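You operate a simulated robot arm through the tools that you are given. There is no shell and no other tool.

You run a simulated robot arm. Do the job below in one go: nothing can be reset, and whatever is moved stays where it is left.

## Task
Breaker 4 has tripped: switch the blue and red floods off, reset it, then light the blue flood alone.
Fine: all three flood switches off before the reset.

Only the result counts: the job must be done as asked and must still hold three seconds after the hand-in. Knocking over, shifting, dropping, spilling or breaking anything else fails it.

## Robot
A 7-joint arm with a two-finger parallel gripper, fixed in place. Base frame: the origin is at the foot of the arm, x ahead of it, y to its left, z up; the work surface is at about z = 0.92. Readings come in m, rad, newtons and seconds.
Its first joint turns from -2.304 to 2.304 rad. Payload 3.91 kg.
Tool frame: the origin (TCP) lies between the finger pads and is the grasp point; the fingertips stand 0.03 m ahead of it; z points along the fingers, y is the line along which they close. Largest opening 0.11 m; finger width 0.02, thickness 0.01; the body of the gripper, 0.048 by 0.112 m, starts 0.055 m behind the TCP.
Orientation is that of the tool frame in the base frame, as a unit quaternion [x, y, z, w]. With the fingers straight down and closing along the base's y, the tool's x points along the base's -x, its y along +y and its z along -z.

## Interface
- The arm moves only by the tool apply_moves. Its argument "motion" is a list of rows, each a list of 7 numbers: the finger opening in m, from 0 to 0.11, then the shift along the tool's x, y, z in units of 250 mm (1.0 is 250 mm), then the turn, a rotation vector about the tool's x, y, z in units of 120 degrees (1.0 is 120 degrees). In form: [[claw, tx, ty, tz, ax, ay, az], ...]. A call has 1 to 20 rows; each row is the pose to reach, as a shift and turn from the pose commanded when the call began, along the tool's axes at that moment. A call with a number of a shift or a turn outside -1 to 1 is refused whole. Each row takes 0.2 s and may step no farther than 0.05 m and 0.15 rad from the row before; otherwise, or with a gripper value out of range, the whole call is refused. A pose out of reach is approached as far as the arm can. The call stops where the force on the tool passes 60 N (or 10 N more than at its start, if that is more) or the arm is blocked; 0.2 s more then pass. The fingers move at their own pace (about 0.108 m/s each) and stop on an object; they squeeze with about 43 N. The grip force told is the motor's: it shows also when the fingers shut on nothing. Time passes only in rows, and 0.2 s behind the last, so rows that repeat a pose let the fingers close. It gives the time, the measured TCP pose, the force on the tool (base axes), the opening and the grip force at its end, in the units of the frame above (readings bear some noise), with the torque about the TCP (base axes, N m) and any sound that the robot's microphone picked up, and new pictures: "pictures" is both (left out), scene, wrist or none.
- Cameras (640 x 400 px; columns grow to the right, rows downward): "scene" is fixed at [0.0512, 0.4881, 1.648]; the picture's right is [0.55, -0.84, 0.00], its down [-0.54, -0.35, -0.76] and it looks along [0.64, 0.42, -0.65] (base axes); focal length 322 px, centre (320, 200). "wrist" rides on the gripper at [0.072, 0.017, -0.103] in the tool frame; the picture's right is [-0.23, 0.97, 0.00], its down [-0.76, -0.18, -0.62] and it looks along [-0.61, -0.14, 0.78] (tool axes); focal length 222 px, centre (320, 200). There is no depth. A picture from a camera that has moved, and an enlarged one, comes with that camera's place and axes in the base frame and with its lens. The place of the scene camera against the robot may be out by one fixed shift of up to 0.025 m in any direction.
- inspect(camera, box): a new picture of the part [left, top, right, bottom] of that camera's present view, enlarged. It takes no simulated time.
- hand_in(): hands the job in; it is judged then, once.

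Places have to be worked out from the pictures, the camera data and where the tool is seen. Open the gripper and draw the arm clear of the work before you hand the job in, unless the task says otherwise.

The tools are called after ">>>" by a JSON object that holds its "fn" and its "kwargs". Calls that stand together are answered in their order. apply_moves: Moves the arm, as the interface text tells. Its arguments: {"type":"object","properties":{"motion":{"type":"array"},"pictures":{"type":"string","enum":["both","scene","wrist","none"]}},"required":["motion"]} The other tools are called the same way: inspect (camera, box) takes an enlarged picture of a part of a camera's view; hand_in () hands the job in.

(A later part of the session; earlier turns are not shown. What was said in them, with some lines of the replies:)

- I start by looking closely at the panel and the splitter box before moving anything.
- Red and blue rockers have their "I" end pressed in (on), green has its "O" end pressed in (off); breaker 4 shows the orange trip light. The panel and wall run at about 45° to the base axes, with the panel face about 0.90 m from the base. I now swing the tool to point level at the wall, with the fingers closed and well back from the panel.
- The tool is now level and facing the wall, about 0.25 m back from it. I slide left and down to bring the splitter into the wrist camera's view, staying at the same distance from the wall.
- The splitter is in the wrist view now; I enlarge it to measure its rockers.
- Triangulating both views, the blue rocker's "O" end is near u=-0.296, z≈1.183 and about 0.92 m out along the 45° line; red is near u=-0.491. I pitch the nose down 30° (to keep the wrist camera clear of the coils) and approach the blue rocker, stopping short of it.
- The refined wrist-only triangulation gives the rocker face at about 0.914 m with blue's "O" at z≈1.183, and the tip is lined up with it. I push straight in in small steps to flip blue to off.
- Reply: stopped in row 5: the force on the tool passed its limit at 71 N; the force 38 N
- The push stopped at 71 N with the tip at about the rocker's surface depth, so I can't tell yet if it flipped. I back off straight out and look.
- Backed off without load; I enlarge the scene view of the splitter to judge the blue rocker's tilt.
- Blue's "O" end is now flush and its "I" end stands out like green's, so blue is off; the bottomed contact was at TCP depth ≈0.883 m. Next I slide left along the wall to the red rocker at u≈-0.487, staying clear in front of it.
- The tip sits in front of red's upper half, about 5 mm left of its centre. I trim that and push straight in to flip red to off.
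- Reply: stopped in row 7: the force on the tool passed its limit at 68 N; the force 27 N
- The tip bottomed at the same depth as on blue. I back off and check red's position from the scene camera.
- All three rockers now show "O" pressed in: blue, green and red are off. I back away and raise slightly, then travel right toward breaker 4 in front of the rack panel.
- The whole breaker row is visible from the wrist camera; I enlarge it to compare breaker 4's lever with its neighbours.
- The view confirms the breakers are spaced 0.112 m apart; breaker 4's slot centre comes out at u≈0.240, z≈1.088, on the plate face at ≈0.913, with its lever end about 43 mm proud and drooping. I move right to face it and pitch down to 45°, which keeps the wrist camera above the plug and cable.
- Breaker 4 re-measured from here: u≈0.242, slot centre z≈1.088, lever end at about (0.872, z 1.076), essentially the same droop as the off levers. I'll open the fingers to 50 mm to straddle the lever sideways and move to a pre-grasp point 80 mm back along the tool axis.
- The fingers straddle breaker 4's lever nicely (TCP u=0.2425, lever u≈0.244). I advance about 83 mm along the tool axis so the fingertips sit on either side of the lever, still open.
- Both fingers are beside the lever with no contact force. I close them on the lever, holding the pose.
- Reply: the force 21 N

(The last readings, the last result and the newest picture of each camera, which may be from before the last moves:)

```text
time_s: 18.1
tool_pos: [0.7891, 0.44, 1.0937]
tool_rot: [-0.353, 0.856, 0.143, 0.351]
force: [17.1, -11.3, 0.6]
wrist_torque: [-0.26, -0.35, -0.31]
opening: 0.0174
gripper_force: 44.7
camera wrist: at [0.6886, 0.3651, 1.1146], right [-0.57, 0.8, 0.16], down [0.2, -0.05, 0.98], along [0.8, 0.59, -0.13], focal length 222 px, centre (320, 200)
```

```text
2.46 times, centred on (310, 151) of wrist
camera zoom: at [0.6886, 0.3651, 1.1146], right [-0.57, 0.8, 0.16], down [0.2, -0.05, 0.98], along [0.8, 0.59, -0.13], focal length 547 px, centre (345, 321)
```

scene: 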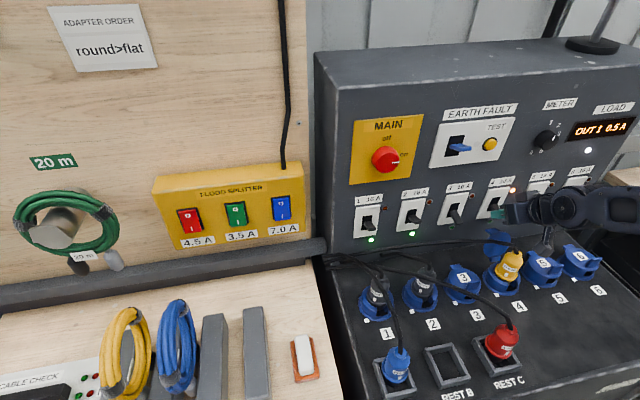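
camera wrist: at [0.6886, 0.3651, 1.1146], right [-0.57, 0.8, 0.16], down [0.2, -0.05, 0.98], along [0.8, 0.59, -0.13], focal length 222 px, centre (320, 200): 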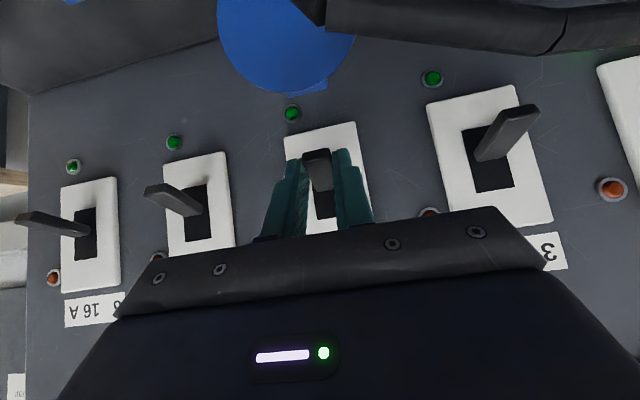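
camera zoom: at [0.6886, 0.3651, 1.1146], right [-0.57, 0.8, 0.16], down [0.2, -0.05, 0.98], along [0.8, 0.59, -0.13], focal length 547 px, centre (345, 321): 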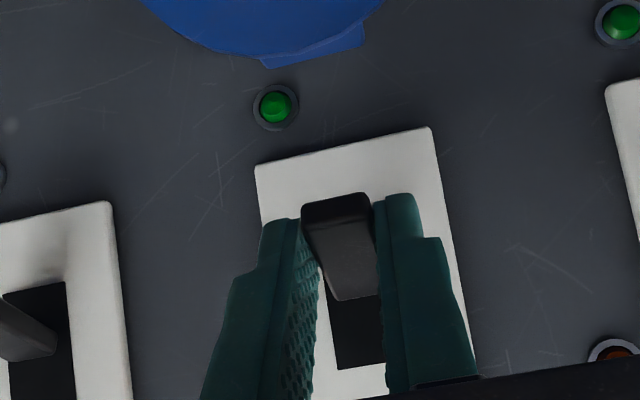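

The lever is held (opening 17.4 mm), with about 20 N of sideways load because it sits some 3 mm further right; I shift with it to relieve that. Then I move down gently to make sure the lever is fully at "off" before the reset.

>>> {"fn": "apply_moves", "kwargs": {"motion": [[0.0, 0, -0.012, 0, 0, 0, 0], [0.0, 0.0084, -0.014, 0.0086, 0, 0, 0], [0.0, 0.0168, -0.014, 0.0171, 0, 0, 0], [0.0, 0.0253, -0.014, 0.0257, 0, 0, 0], [0.0, 0.0337, -0.014, 0.0342, 0, 0, 0]], "pictures": "both"}}

>>> {"fn": "inspect", "kwargs": {"camera": "wrist", "box": [180, 70, 440, 232]}}

>>> {"fn": "inspect", "kwargs": {"camera": "scene", "box": [440, 170, 600, 270]}}

```text
time_s: 19.3
tool_pos: [0.7901, 0.4406, 1.0814]
tool_rot: [-0.354, 0.854, 0.145, 0.352]
force: [0.9, 7.2, 37.3]
wrist_torque: [0.51, -0.42, -0.07]
opening: 0.0177
gripper_force: 45.2
camera wrist: at [0.6893, 0.3651, 1.1034], right [-0.58, 0.8, 0.16], down [0.2, -0.05, 0.98], along [0.79, 0.6, -0.13], focal length 222 px, centre (320, 200)
```

scene: 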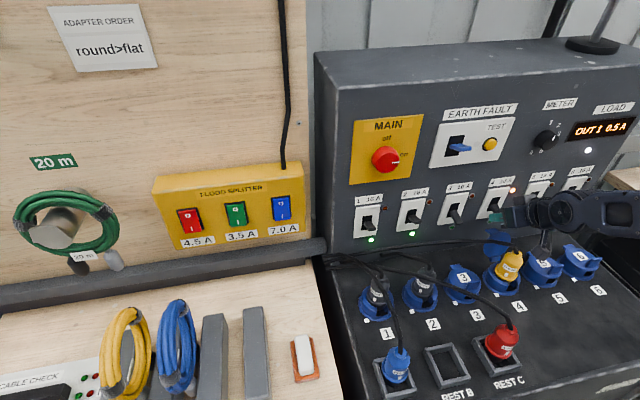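
wrist: 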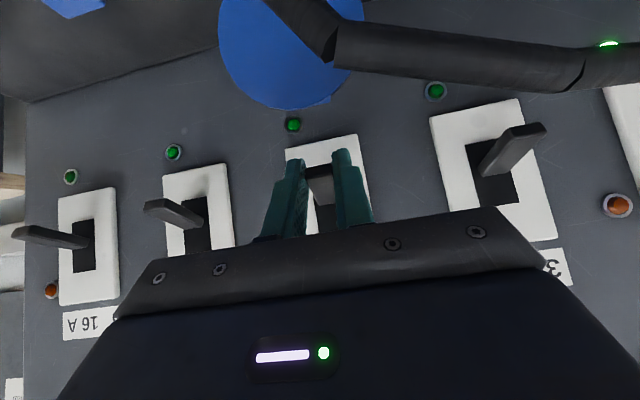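

```text
2.46 times, centred on (310, 151) of wrist
camera zoom: at [0.6893, 0.3651, 1.1034], right [-0.58, 0.8, 0.16], down [0.2, -0.05, 0.98], along [0.79, 0.6, -0.13], focal length 547 px, centre (345, 321)
```

zoom: 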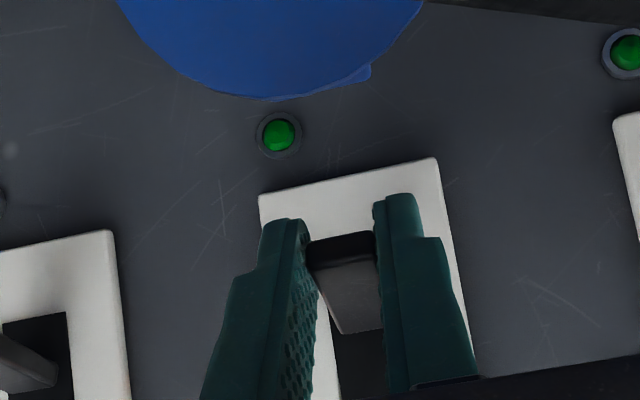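

```text
4.00 times, centred on (520, 220) of scene
camera zoom: at [0.0512, 0.4881, 1.648], right [0.55, -0.84, 0.0], down [-0.54, -0.35, -0.76], along [0.64, 0.42, -0.65], focal length 1288 px, centre (-480, 120)
```

zoom: 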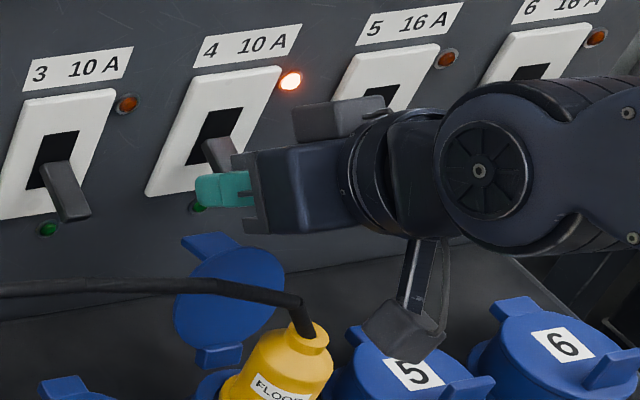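

Moving down 12 mm, the force rose to 37 N and the fingers slid along the lever, so the lever is already against its lower (off) stop. Now I carry it upward to reset breaker 4.

>>> {"fn": "apply_moves", "kwargs": {"motion": [[0.0, -0.014, 0, -0.0143, 0, 0, 0], [0.0, -0.0281, 0, -0.0285, 0, 0, 0], [0.0, -0.0421, 0, -0.0428, 0, 0, 0], [0.0, -0.0561, 0, -0.057, 0, 0, 0], [0.0, -0.0702, 0, -0.0713, 0, 0, 0], [0.0, -0.0842, 0, -0.0855, 0, 0, 0], [0.0, -0.0954, 0, -0.0969, 0, 0, 0]], "pictures": "both"}}

>>> {"fn": "inspect", "kwargs": {"camera": "wrist", "box": [180, 70, 440, 232]}}

>>> {"fn": "inspect", "kwargs": {"camera": "scene", "box": [440, 150, 600, 250]}}

```text
time_s: 20.9
tool_pos: [0.7909, 0.4408, 1.1136]
tool_rot: [-0.355, 0.855, 0.145, 0.35]
force: [-15.4, 25.8, -27.0]
wrist_torque: [-0.26, 1.2, 0.17]
opening: 0.0175
gripper_force: 45.1
camera wrist: at [0.6899, 0.3657, 1.1353], right [-0.58, 0.8, 0.16], down [0.2, -0.05, 0.98], along [0.79, 0.59, -0.13], focal length 222 px, centre (320, 200)
```

scene: 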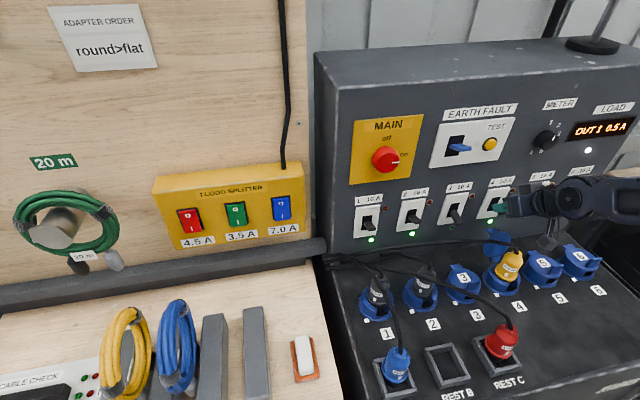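
wrist: 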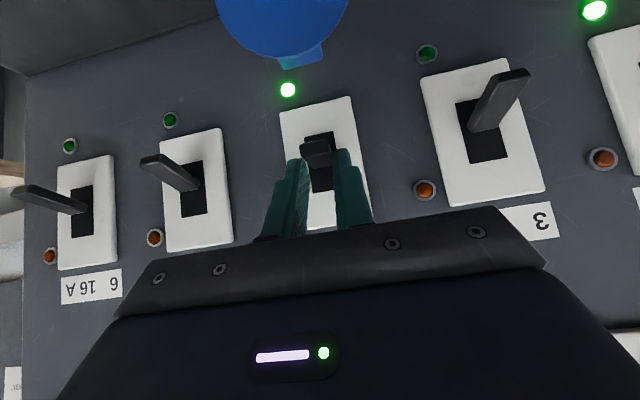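

```text
2.46 times, centred on (310, 151) of wrist
camera zoom: at [0.6899, 0.3657, 1.1353], right [-0.58, 0.8, 0.16], down [0.2, -0.05, 0.98], along [0.79, 0.59, -0.13], focal length 547 px, centre (345, 321)
```

zoom: 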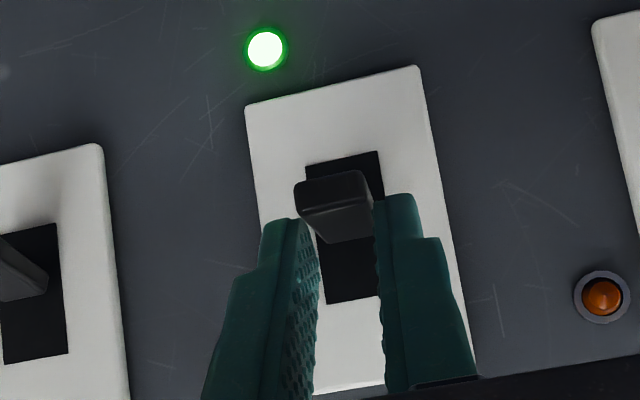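

```text
4.00 times, centred on (520, 200) of scene
camera zoom: at [0.0512, 0.4881, 1.648], right [0.55, -0.84, 0.0], down [-0.54, -0.35, -0.76], along [0.64, 0.42, -0.65], focal length 1288 px, centre (-480, 200)
```

zoom: 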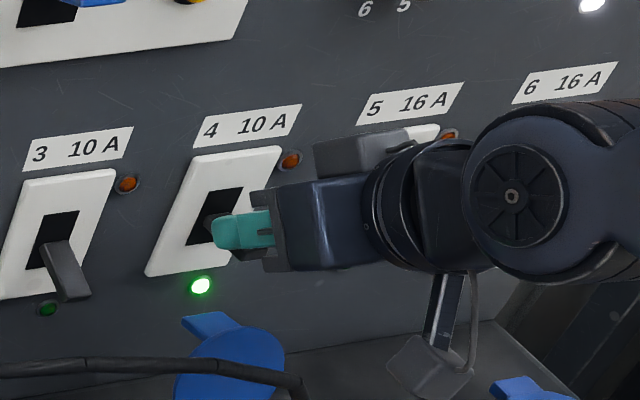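

Breaker 4's green light is on and the orange one is out: it is reset with all floods off. I release the lever and retreat straight back along the tool axis.

>>> {"fn": "apply_moves", "kwargs": {"motion": [[0.05, 0, 0, 0, 0, 0, 0], [0.05, 0, 0, 0, 0, 0, 0], [0.05, 0, 0, -0.08, 0, 0, 0], [0.05, 0, 0, -0.18, 0, 0, 0], [0.05, 0, 0, -0.32, 0, 0, 0], [0.05, 0, 0, -0.48, 0, 0, 0]], "pictures": "both"}}

>>> {"fn": "inspect", "kwargs": {"camera": "wrist", "box": [80, 50, 480, 300]}}

```text
time_s: 22.3
tool_pos: [0.7315, 0.3796, 1.1981]
tool_rot: [-0.355, 0.855, 0.146, 0.35]
force: [0.0, 0.0, -0.2]
wrist_torque: [0.01, 0.02, 0.01]
opening: 0.0502
gripper_force: 0.1
camera wrist: at [0.6306, 0.305, 1.2216], right [-0.57, 0.8, 0.16], down [0.2, -0.05, 0.98], along [0.79, 0.59, -0.13], focal length 222 px, centre (320, 200)
```

scene: 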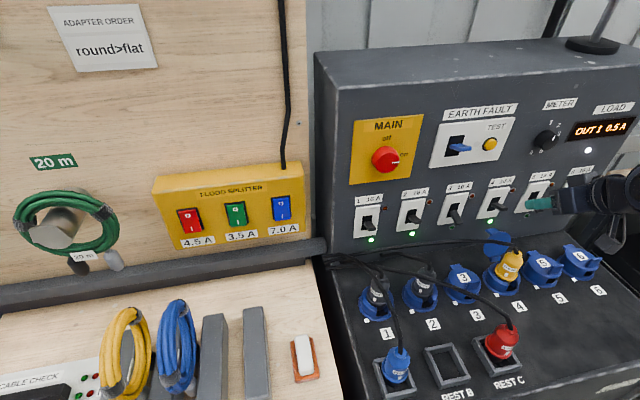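
wrist: 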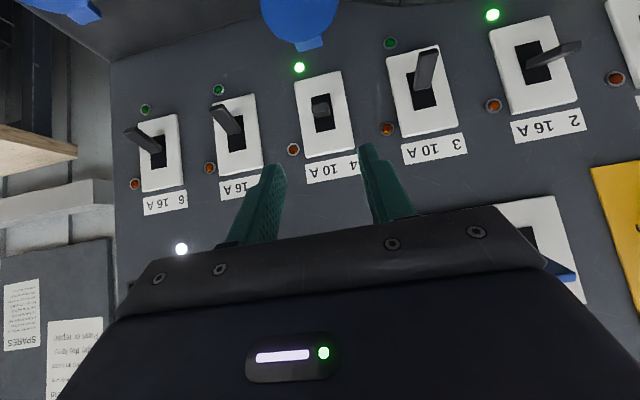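

```text
1.60 times, centred on (280, 175) of wrist
camera zoom: at [0.6306, 0.305, 1.2216], right [-0.57, 0.8, 0.16], down [0.2, -0.05, 0.98], along [0.79, 0.59, -0.13], focal length 355 px, centre (384, 240)
```

zoom: 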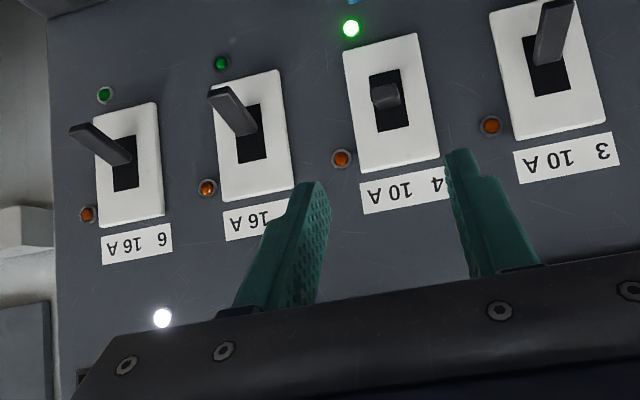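

Breaker 4's lever now stands like 1 and 2 with a steady green light, and everything else is unchanged. I head back left to the splitter, drawing away from the panel first and closing the fingers on the way.

>>> {"fn": "apply_moves", "kwargs": {"motion": [[0.05, 0.0393, 0, -0.123, 0, 0, 0], [0.0, 0.0787, 0.1467, -0.246, 0, 0, 0], [0.0, 0.118, 0.2933, -0.369, 0, 0, 0], [0.0, 0.118, 0.44, -0.369, 0, 0, 0], [0.0, 0.118, 0.5867, -0.369, 0, 0, 0], [0.0, 0.118, 0.7333, -0.369, 0, 0, 0], [0.0, 0.118, 0.88, -0.369, 0, 0, 0]], "pictures": "none"}}

>>> {"fn": "apply_moves", "kwargs": {"motion": [[0.0, 0, 0.155, 0, 0, -0.0213, 0], [0.0, 0, 0.31, 0, 0, -0.0427, 0], [0.0, 0, 0.465, 0, 0, -0.064, 0], [0.0, 0, 0.62, 0, 0, -0.0853, 0], [0.0, 0, 0.775, 0, 0, -0.1067, 0], [0.0, 0, 0.93, 0, 0, -0.128, 0]], "pictures": "both"}}

```text
time_s: 23.9
tool_pos: [0.5145, 0.4752, 1.2419]
tool_rot: [-0.354, 0.855, 0.144, 0.351]
force: [0.4, -0.7, 0.1]
wrist_torque: [0.04, -0.02, 0.03]
opening: 0.0
gripper_force: 38.2
```

```text
time_s: 25.3
tool_pos: [0.3476, 0.6376, 1.243]
tool_rot: [-0.333, 0.799, 0.193, 0.463]
force: [-0.6, -1.2, -0.5]
wrist_torque: [0.0, 0.03, 0.0]
opening: 0.0001
gripper_force: 38.2
camera wrist: at [0.247, 0.5622, 1.2317], right [-0.61, 0.77, 0.2], down [0.01, -0.24, 0.97], along [0.79, 0.59, 0.14], focal length 222 px, centre (320, 200)
```

scene: 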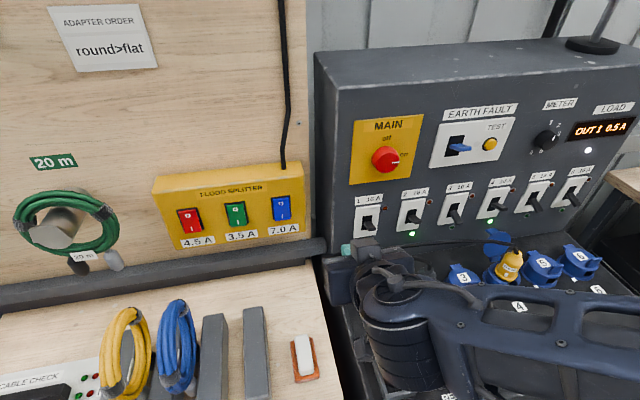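
wrist: 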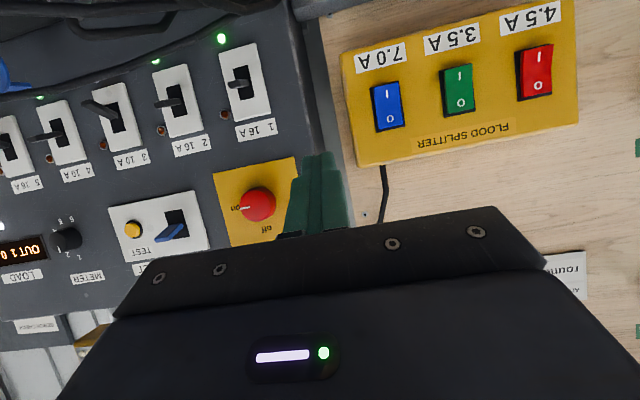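

The tool is in front of the rack's left edge with 30° pitch; the blue rocker's "I" end is at z≈1.148. I move to a point about 65 mm in front of its lower half.

>>> {"fn": "apply_moves", "kwargs": {"motion": [[0.0, 0.0135, 0.0731, 0.1218, 0, 0, 0], [0.0, 0.027, 0.1462, 0.2436, 0, 0, 0], [0.0, 0.0404, 0.2194, 0.3653, 0, 0, 0], [0.0, 0.0539, 0.2925, 0.4871, 0, 0, 0], [0.0, 0.0674, 0.3656, 0.6089, 0, 0, 0]], "pictures": "wrist"}}

>>> {"fn": "inspect", "kwargs": {"camera": "wrist", "box": [220, 60, 460, 210]}}

```text
time_s: 26.5
tool_pos: [0.3718, 0.7897, 1.1527]
tool_rot: [-0.332, 0.8, 0.191, 0.462]
force: [0.6, -0.8, 1.2]
wrist_torque: [-0.02, -0.01, 0.04]
opening: 0.0001
gripper_force: 37.7
camera wrist: at [0.2705, 0.714, 1.1411], right [-0.61, 0.77, 0.2], down [0.01, -0.24, 0.97], along [0.79, 0.59, 0.14], focal length 222 px, centre (320, 200)
```

wrist: 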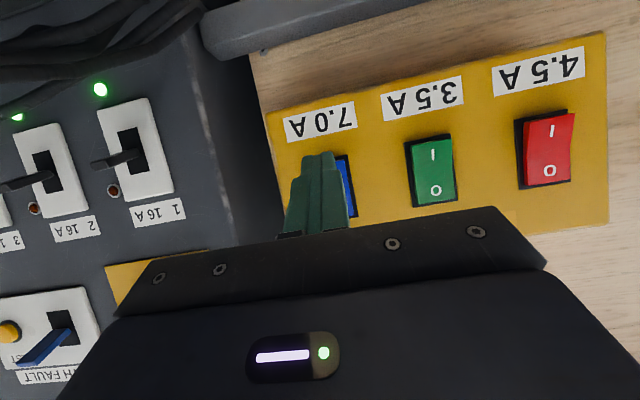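

```text
2.67 times, centred on (340, 135) of wrist
camera zoom: at [0.2705, 0.714, 1.1411], right [-0.61, 0.77, 0.2], down [0.01, -0.24, 0.97], along [0.79, 0.59, 0.14], focal length 592 px, centre (267, 373)
```

zoom: 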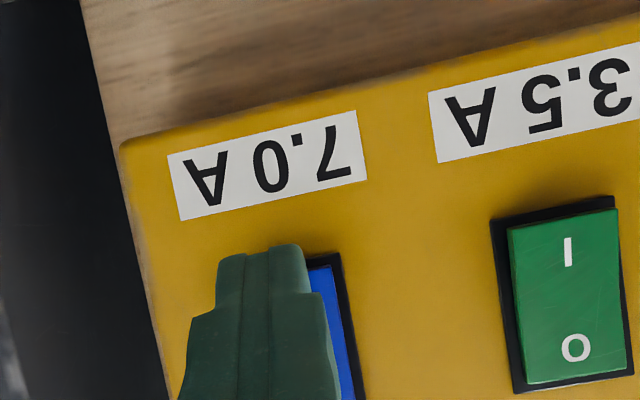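

The tip is centred on blue's lower ("I") half. I push straight in with small steps to switch blue on.

>>> {"fn": "apply_moves", "kwargs": {"motion": [[0.0, -0.06, 0.003, 0.1039, 0, 0, 0], [0.0, -0.09, 0.003, 0.1559, 0, 0, 0], [0.0, -0.104, 0.003, 0.1801, 0, 0, 0], [0.0, -0.112, 0.003, 0.194, 0, 0, 0], [0.0, -0.12, 0.003, 0.2078, 0, 0, 0], [0.0, -0.128, 0.003, 0.2217, 0, 0, 0], [0.0, -0.134, 0.003, 0.2321, 0, 0, 0]], "pictures": "wrist"}}

```text
time_s: 27.9
tool_pos: [0.4149, 0.8335, 1.1523]
tool_rot: [-0.331, 0.801, 0.19, 0.461]
force: [-16.9, -30.5, 5.6]
wrist_torque: [-0.12, 0.01, -0.34]
opening: 0.0001
gripper_force: 37.5
stopped in row 7: the force on the tool passed its limit at 70 N (the readings are from after the stop); the commanded pose is now the measured one
camera wrist: at [0.3125, 0.7573, 1.1413], right [-0.61, 0.77, 0.2], down [0.02, -0.24, 0.97], along [0.79, 0.59, 0.13], focal length 222 px, centre (320, 200)
```

wrist: 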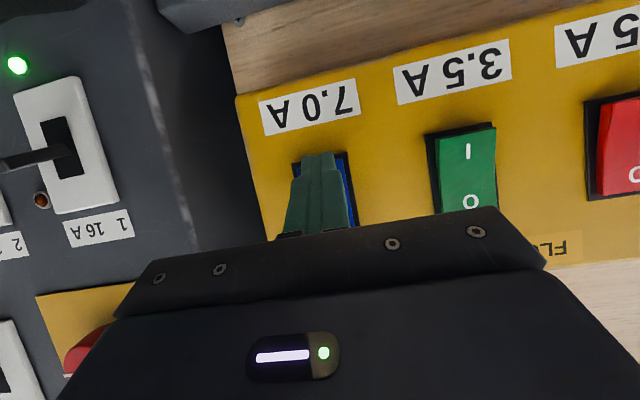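

The push bottomed at the same depth (0.883 m) as the earlier flips. I retreat straight back and check the rockers and breaker 4's light.

>>> {"fn": "apply_moves", "kwargs": {"motion": [[0.0, 0.06, 0, -0.1039, 0, 0, 0], [0.0, 0.14, 0, -0.2425, 0, 0, 0], [0.0, 0.22, 0, -0.3811, 0, 0, 0], [0.0, 0.3, 0, -0.5196, 0, 0, 0], [0.0, 0.36, 0, -0.6235, 0, 0, 0]], "pictures": "both"}}

>>> {"fn": "inspect", "kwargs": {"camera": "scene", "box": [150, 160, 310, 260]}}

>>> {"fn": "inspect", "kwargs": {"camera": "scene", "box": [340, 90, 640, 278]}}

```text
time_s: 29.1
tool_pos: [0.291, 0.7081, 1.1535]
tool_rot: [-0.332, 0.801, 0.19, 0.461]
force: [1.0, 0.0, 0.2]
wrist_torque: [0.0, -0.02, -0.02]
opening: 0.0
gripper_force: 38.0
camera wrist: at [0.1882, 0.6323, 1.1414], right [-0.61, 0.77, 0.2], down [0.01, -0.23, 0.97], along [0.79, 0.59, 0.13], focal length 222 px, centre (320, 200)
```

scene: 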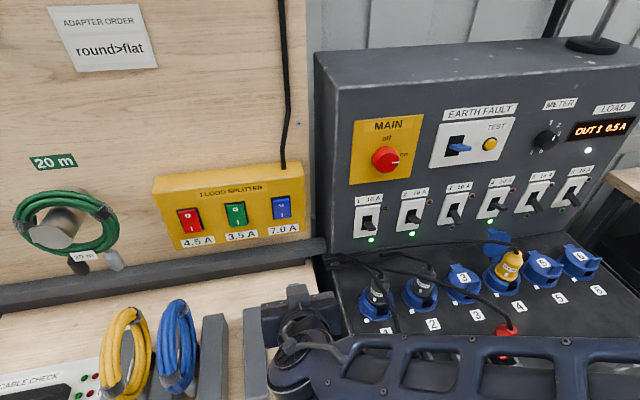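
wrist: 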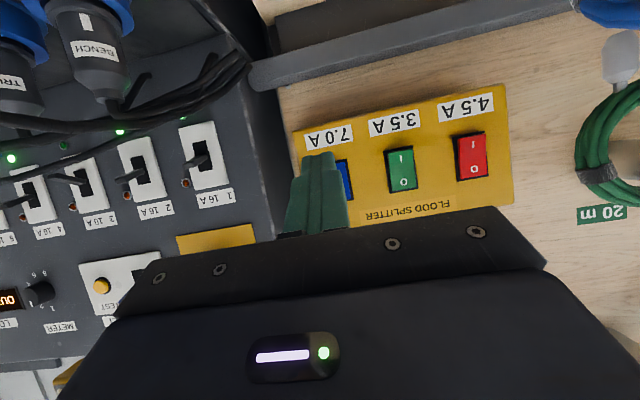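

```text
4.00 times, centred on (230, 210) of scene
camera zoom: at [0.0512, 0.4881, 1.648], right [0.55, -0.84, 0.0], down [-0.54, -0.35, -0.76], along [0.64, 0.42, -0.65], focal length 1288 px, centre (680, 160)
```

zoom: 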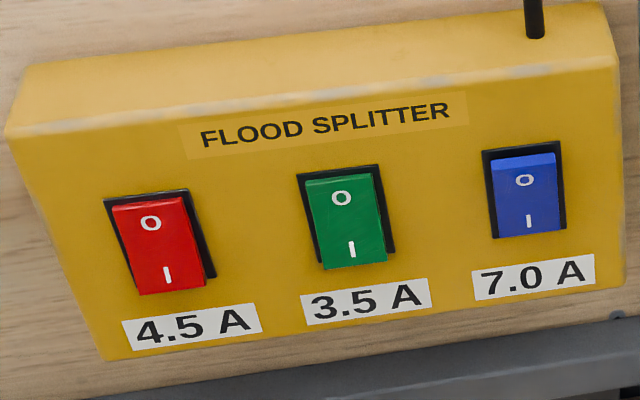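

```text
2.13 times, centred on (490, 184) of scene
camera zoom: at [0.0512, 0.4881, 1.648], right [0.55, -0.84, 0.0], down [-0.54, -0.35, -0.76], along [0.64, 0.42, -0.65], focal length 685 px, centre (-42, 234)
```

zoom: 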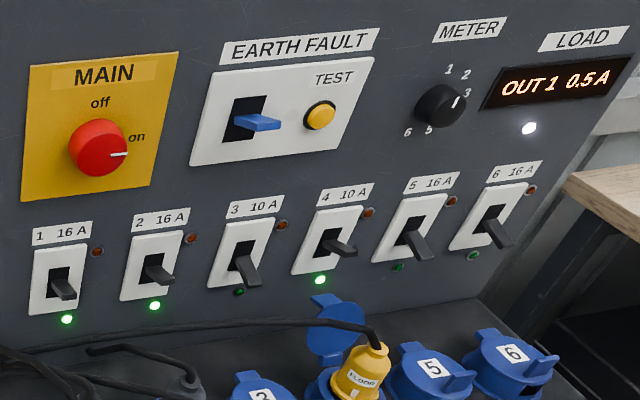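

Blue alone is on (red and green still off), breaker 4 is holding with its green light, and the other controls are unchanged. I open the gripper while lifting and drawing back clear, then check once more.

>>> {"fn": "apply_moves", "kwargs": {"motion": [[0.04, -0.0533, 0, -0.1077, 0, 0, 0], [0.08, -0.1065, 0, -0.2155, 0, 0, 0], [0.11, -0.1598, 0, -0.3232, 0, 0, 0], [0.11, -0.2131, 0, -0.4309, 0, 0, 0], [0.11, -0.2663, 0, -0.5387, 0, 0, 0], [0.11, -0.3196, 0, -0.6464, 0, 0, 0], [0.11, -0.3196, 0, -0.6464, 0, 0, 0], [0.11, -0.3196, 0, -0.6464, 0, 0, 0], [0.11, -0.3196, 0, -0.6464, 0, 0, 0], [0.11, -0.3196, 0, -0.6464, 0, 0, 0]], "pictures": "both"}}

>>> {"fn": "inspect", "kwargs": {"camera": "scene", "box": [140, 150, 320, 262]}}

>>> {"fn": "inspect", "kwargs": {"camera": "scene", "box": [320, 90, 640, 290]}}

>>> {"fn": "inspect", "kwargs": {"camera": "wrist", "box": [0, 0, 640, 260]}}

```text
time_s: 31.3
tool_pos: [0.2176, 0.6377, 1.3029]
tool_rot: [-0.332, 0.801, 0.191, 0.46]
force: [-0.5, 0.7, -0.7]
wrist_torque: [-0.01, 0.0, -0.04]
opening: 0.1101
gripper_force: 0.0
camera wrist: at [0.1163, 0.5614, 1.292], right [-0.61, 0.77, 0.2], down [0.02, -0.23, 0.97], along [0.79, 0.59, 0.13], focal length 222 px, centre (320, 200)
```

scene: 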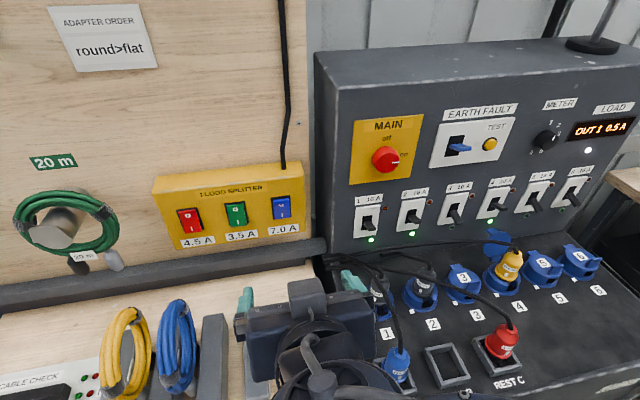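
wrist: 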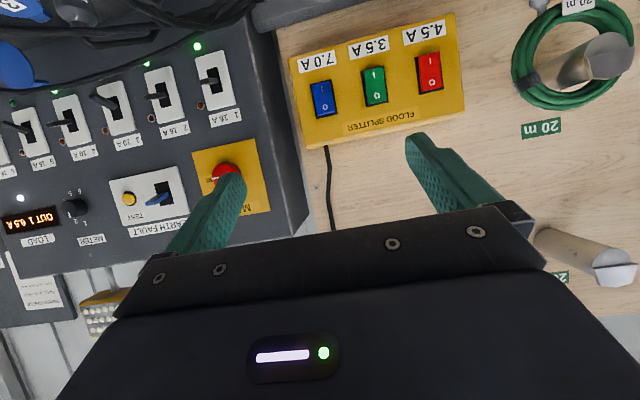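

```text
3.56 times, centred on (230, 206) of scene
camera zoom: at [0.0512, 0.4881, 1.648], right [0.55, -0.84, 0.0], down [-0.54, -0.35, -0.76], along [0.64, 0.42, -0.65], focal length 1144 px, centre (640, 179)
```

zoom: 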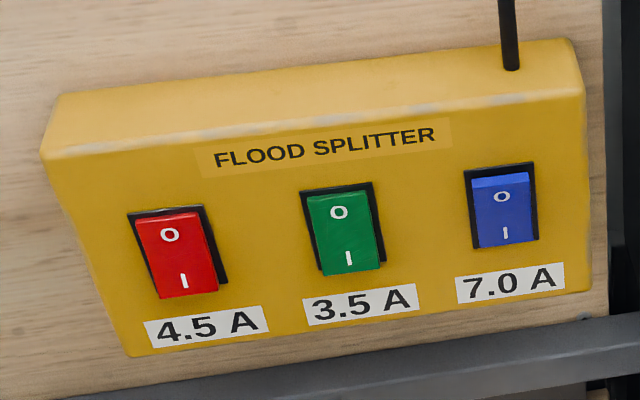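

```text
2.00 times, centred on (480, 190) of scene
camera zoom: at [0.0512, 0.4881, 1.648], right [0.55, -0.84, 0.0], down [-0.54, -0.35, -0.76], along [0.64, 0.42, -0.65], focal length 644 px, centre (0, 220)
```

zoom: 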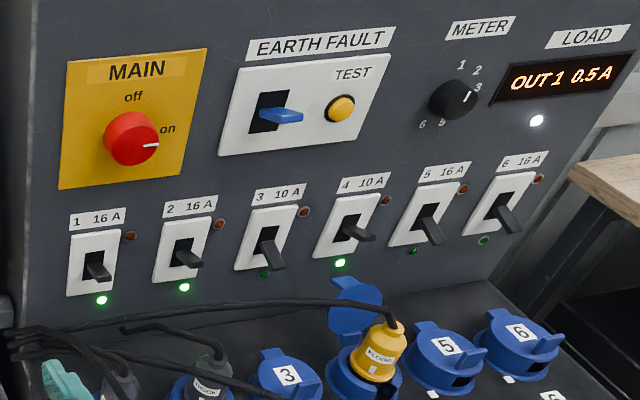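

```text
1.00 times, centred on (320, 130) of wrist (not enlarged: the box is as wide or as high as the picture)
camera zoom: at [0.1163, 0.5614, 1.292], right [-0.61, 0.77, 0.2], down [0.02, -0.23, 0.97], along [0.79, 0.59, 0.13], focal length 222 px, centre (320, 270)
```

zoom: 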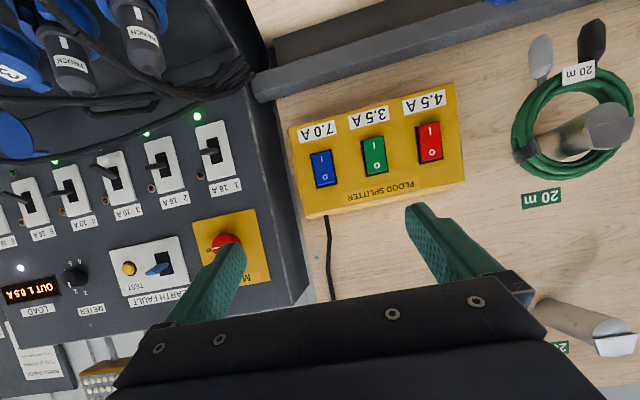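

Blue is on, red and green are off, and breaker 4 has kept its green light for several seconds under the 7 A load. Main, earth-fault, meter, plugs and coils are all as they were, and the gripper is open and clear, so I hand the job in.

>>> {"fn": "hand_in", "kwargs": {}}

```text
The job is handed in.
```

The job is done and handed in. Breaker 4 is reset and the blue flood is the only one switched on.

- **Switches off:** I switched blue and red off. Green was already off, so all three were off before the reset.
- **Reset:** I pressed breaker 4's lever down against its off stop, then moved it up to on. Its green light came on and the orange one went out.
- **Blue alone:** I then switched blue back on. At my last look, a few seconds later, breaker 4's green light was still on. Blue's 7.0 A is within the breaker's 10 A rating.

Nothing else I could see had moved: the main switch, earth-fault unit, meter knob, other breakers, plugs and cable coils looked as they did at the start. The gripper is open and the arm is clear of the work.
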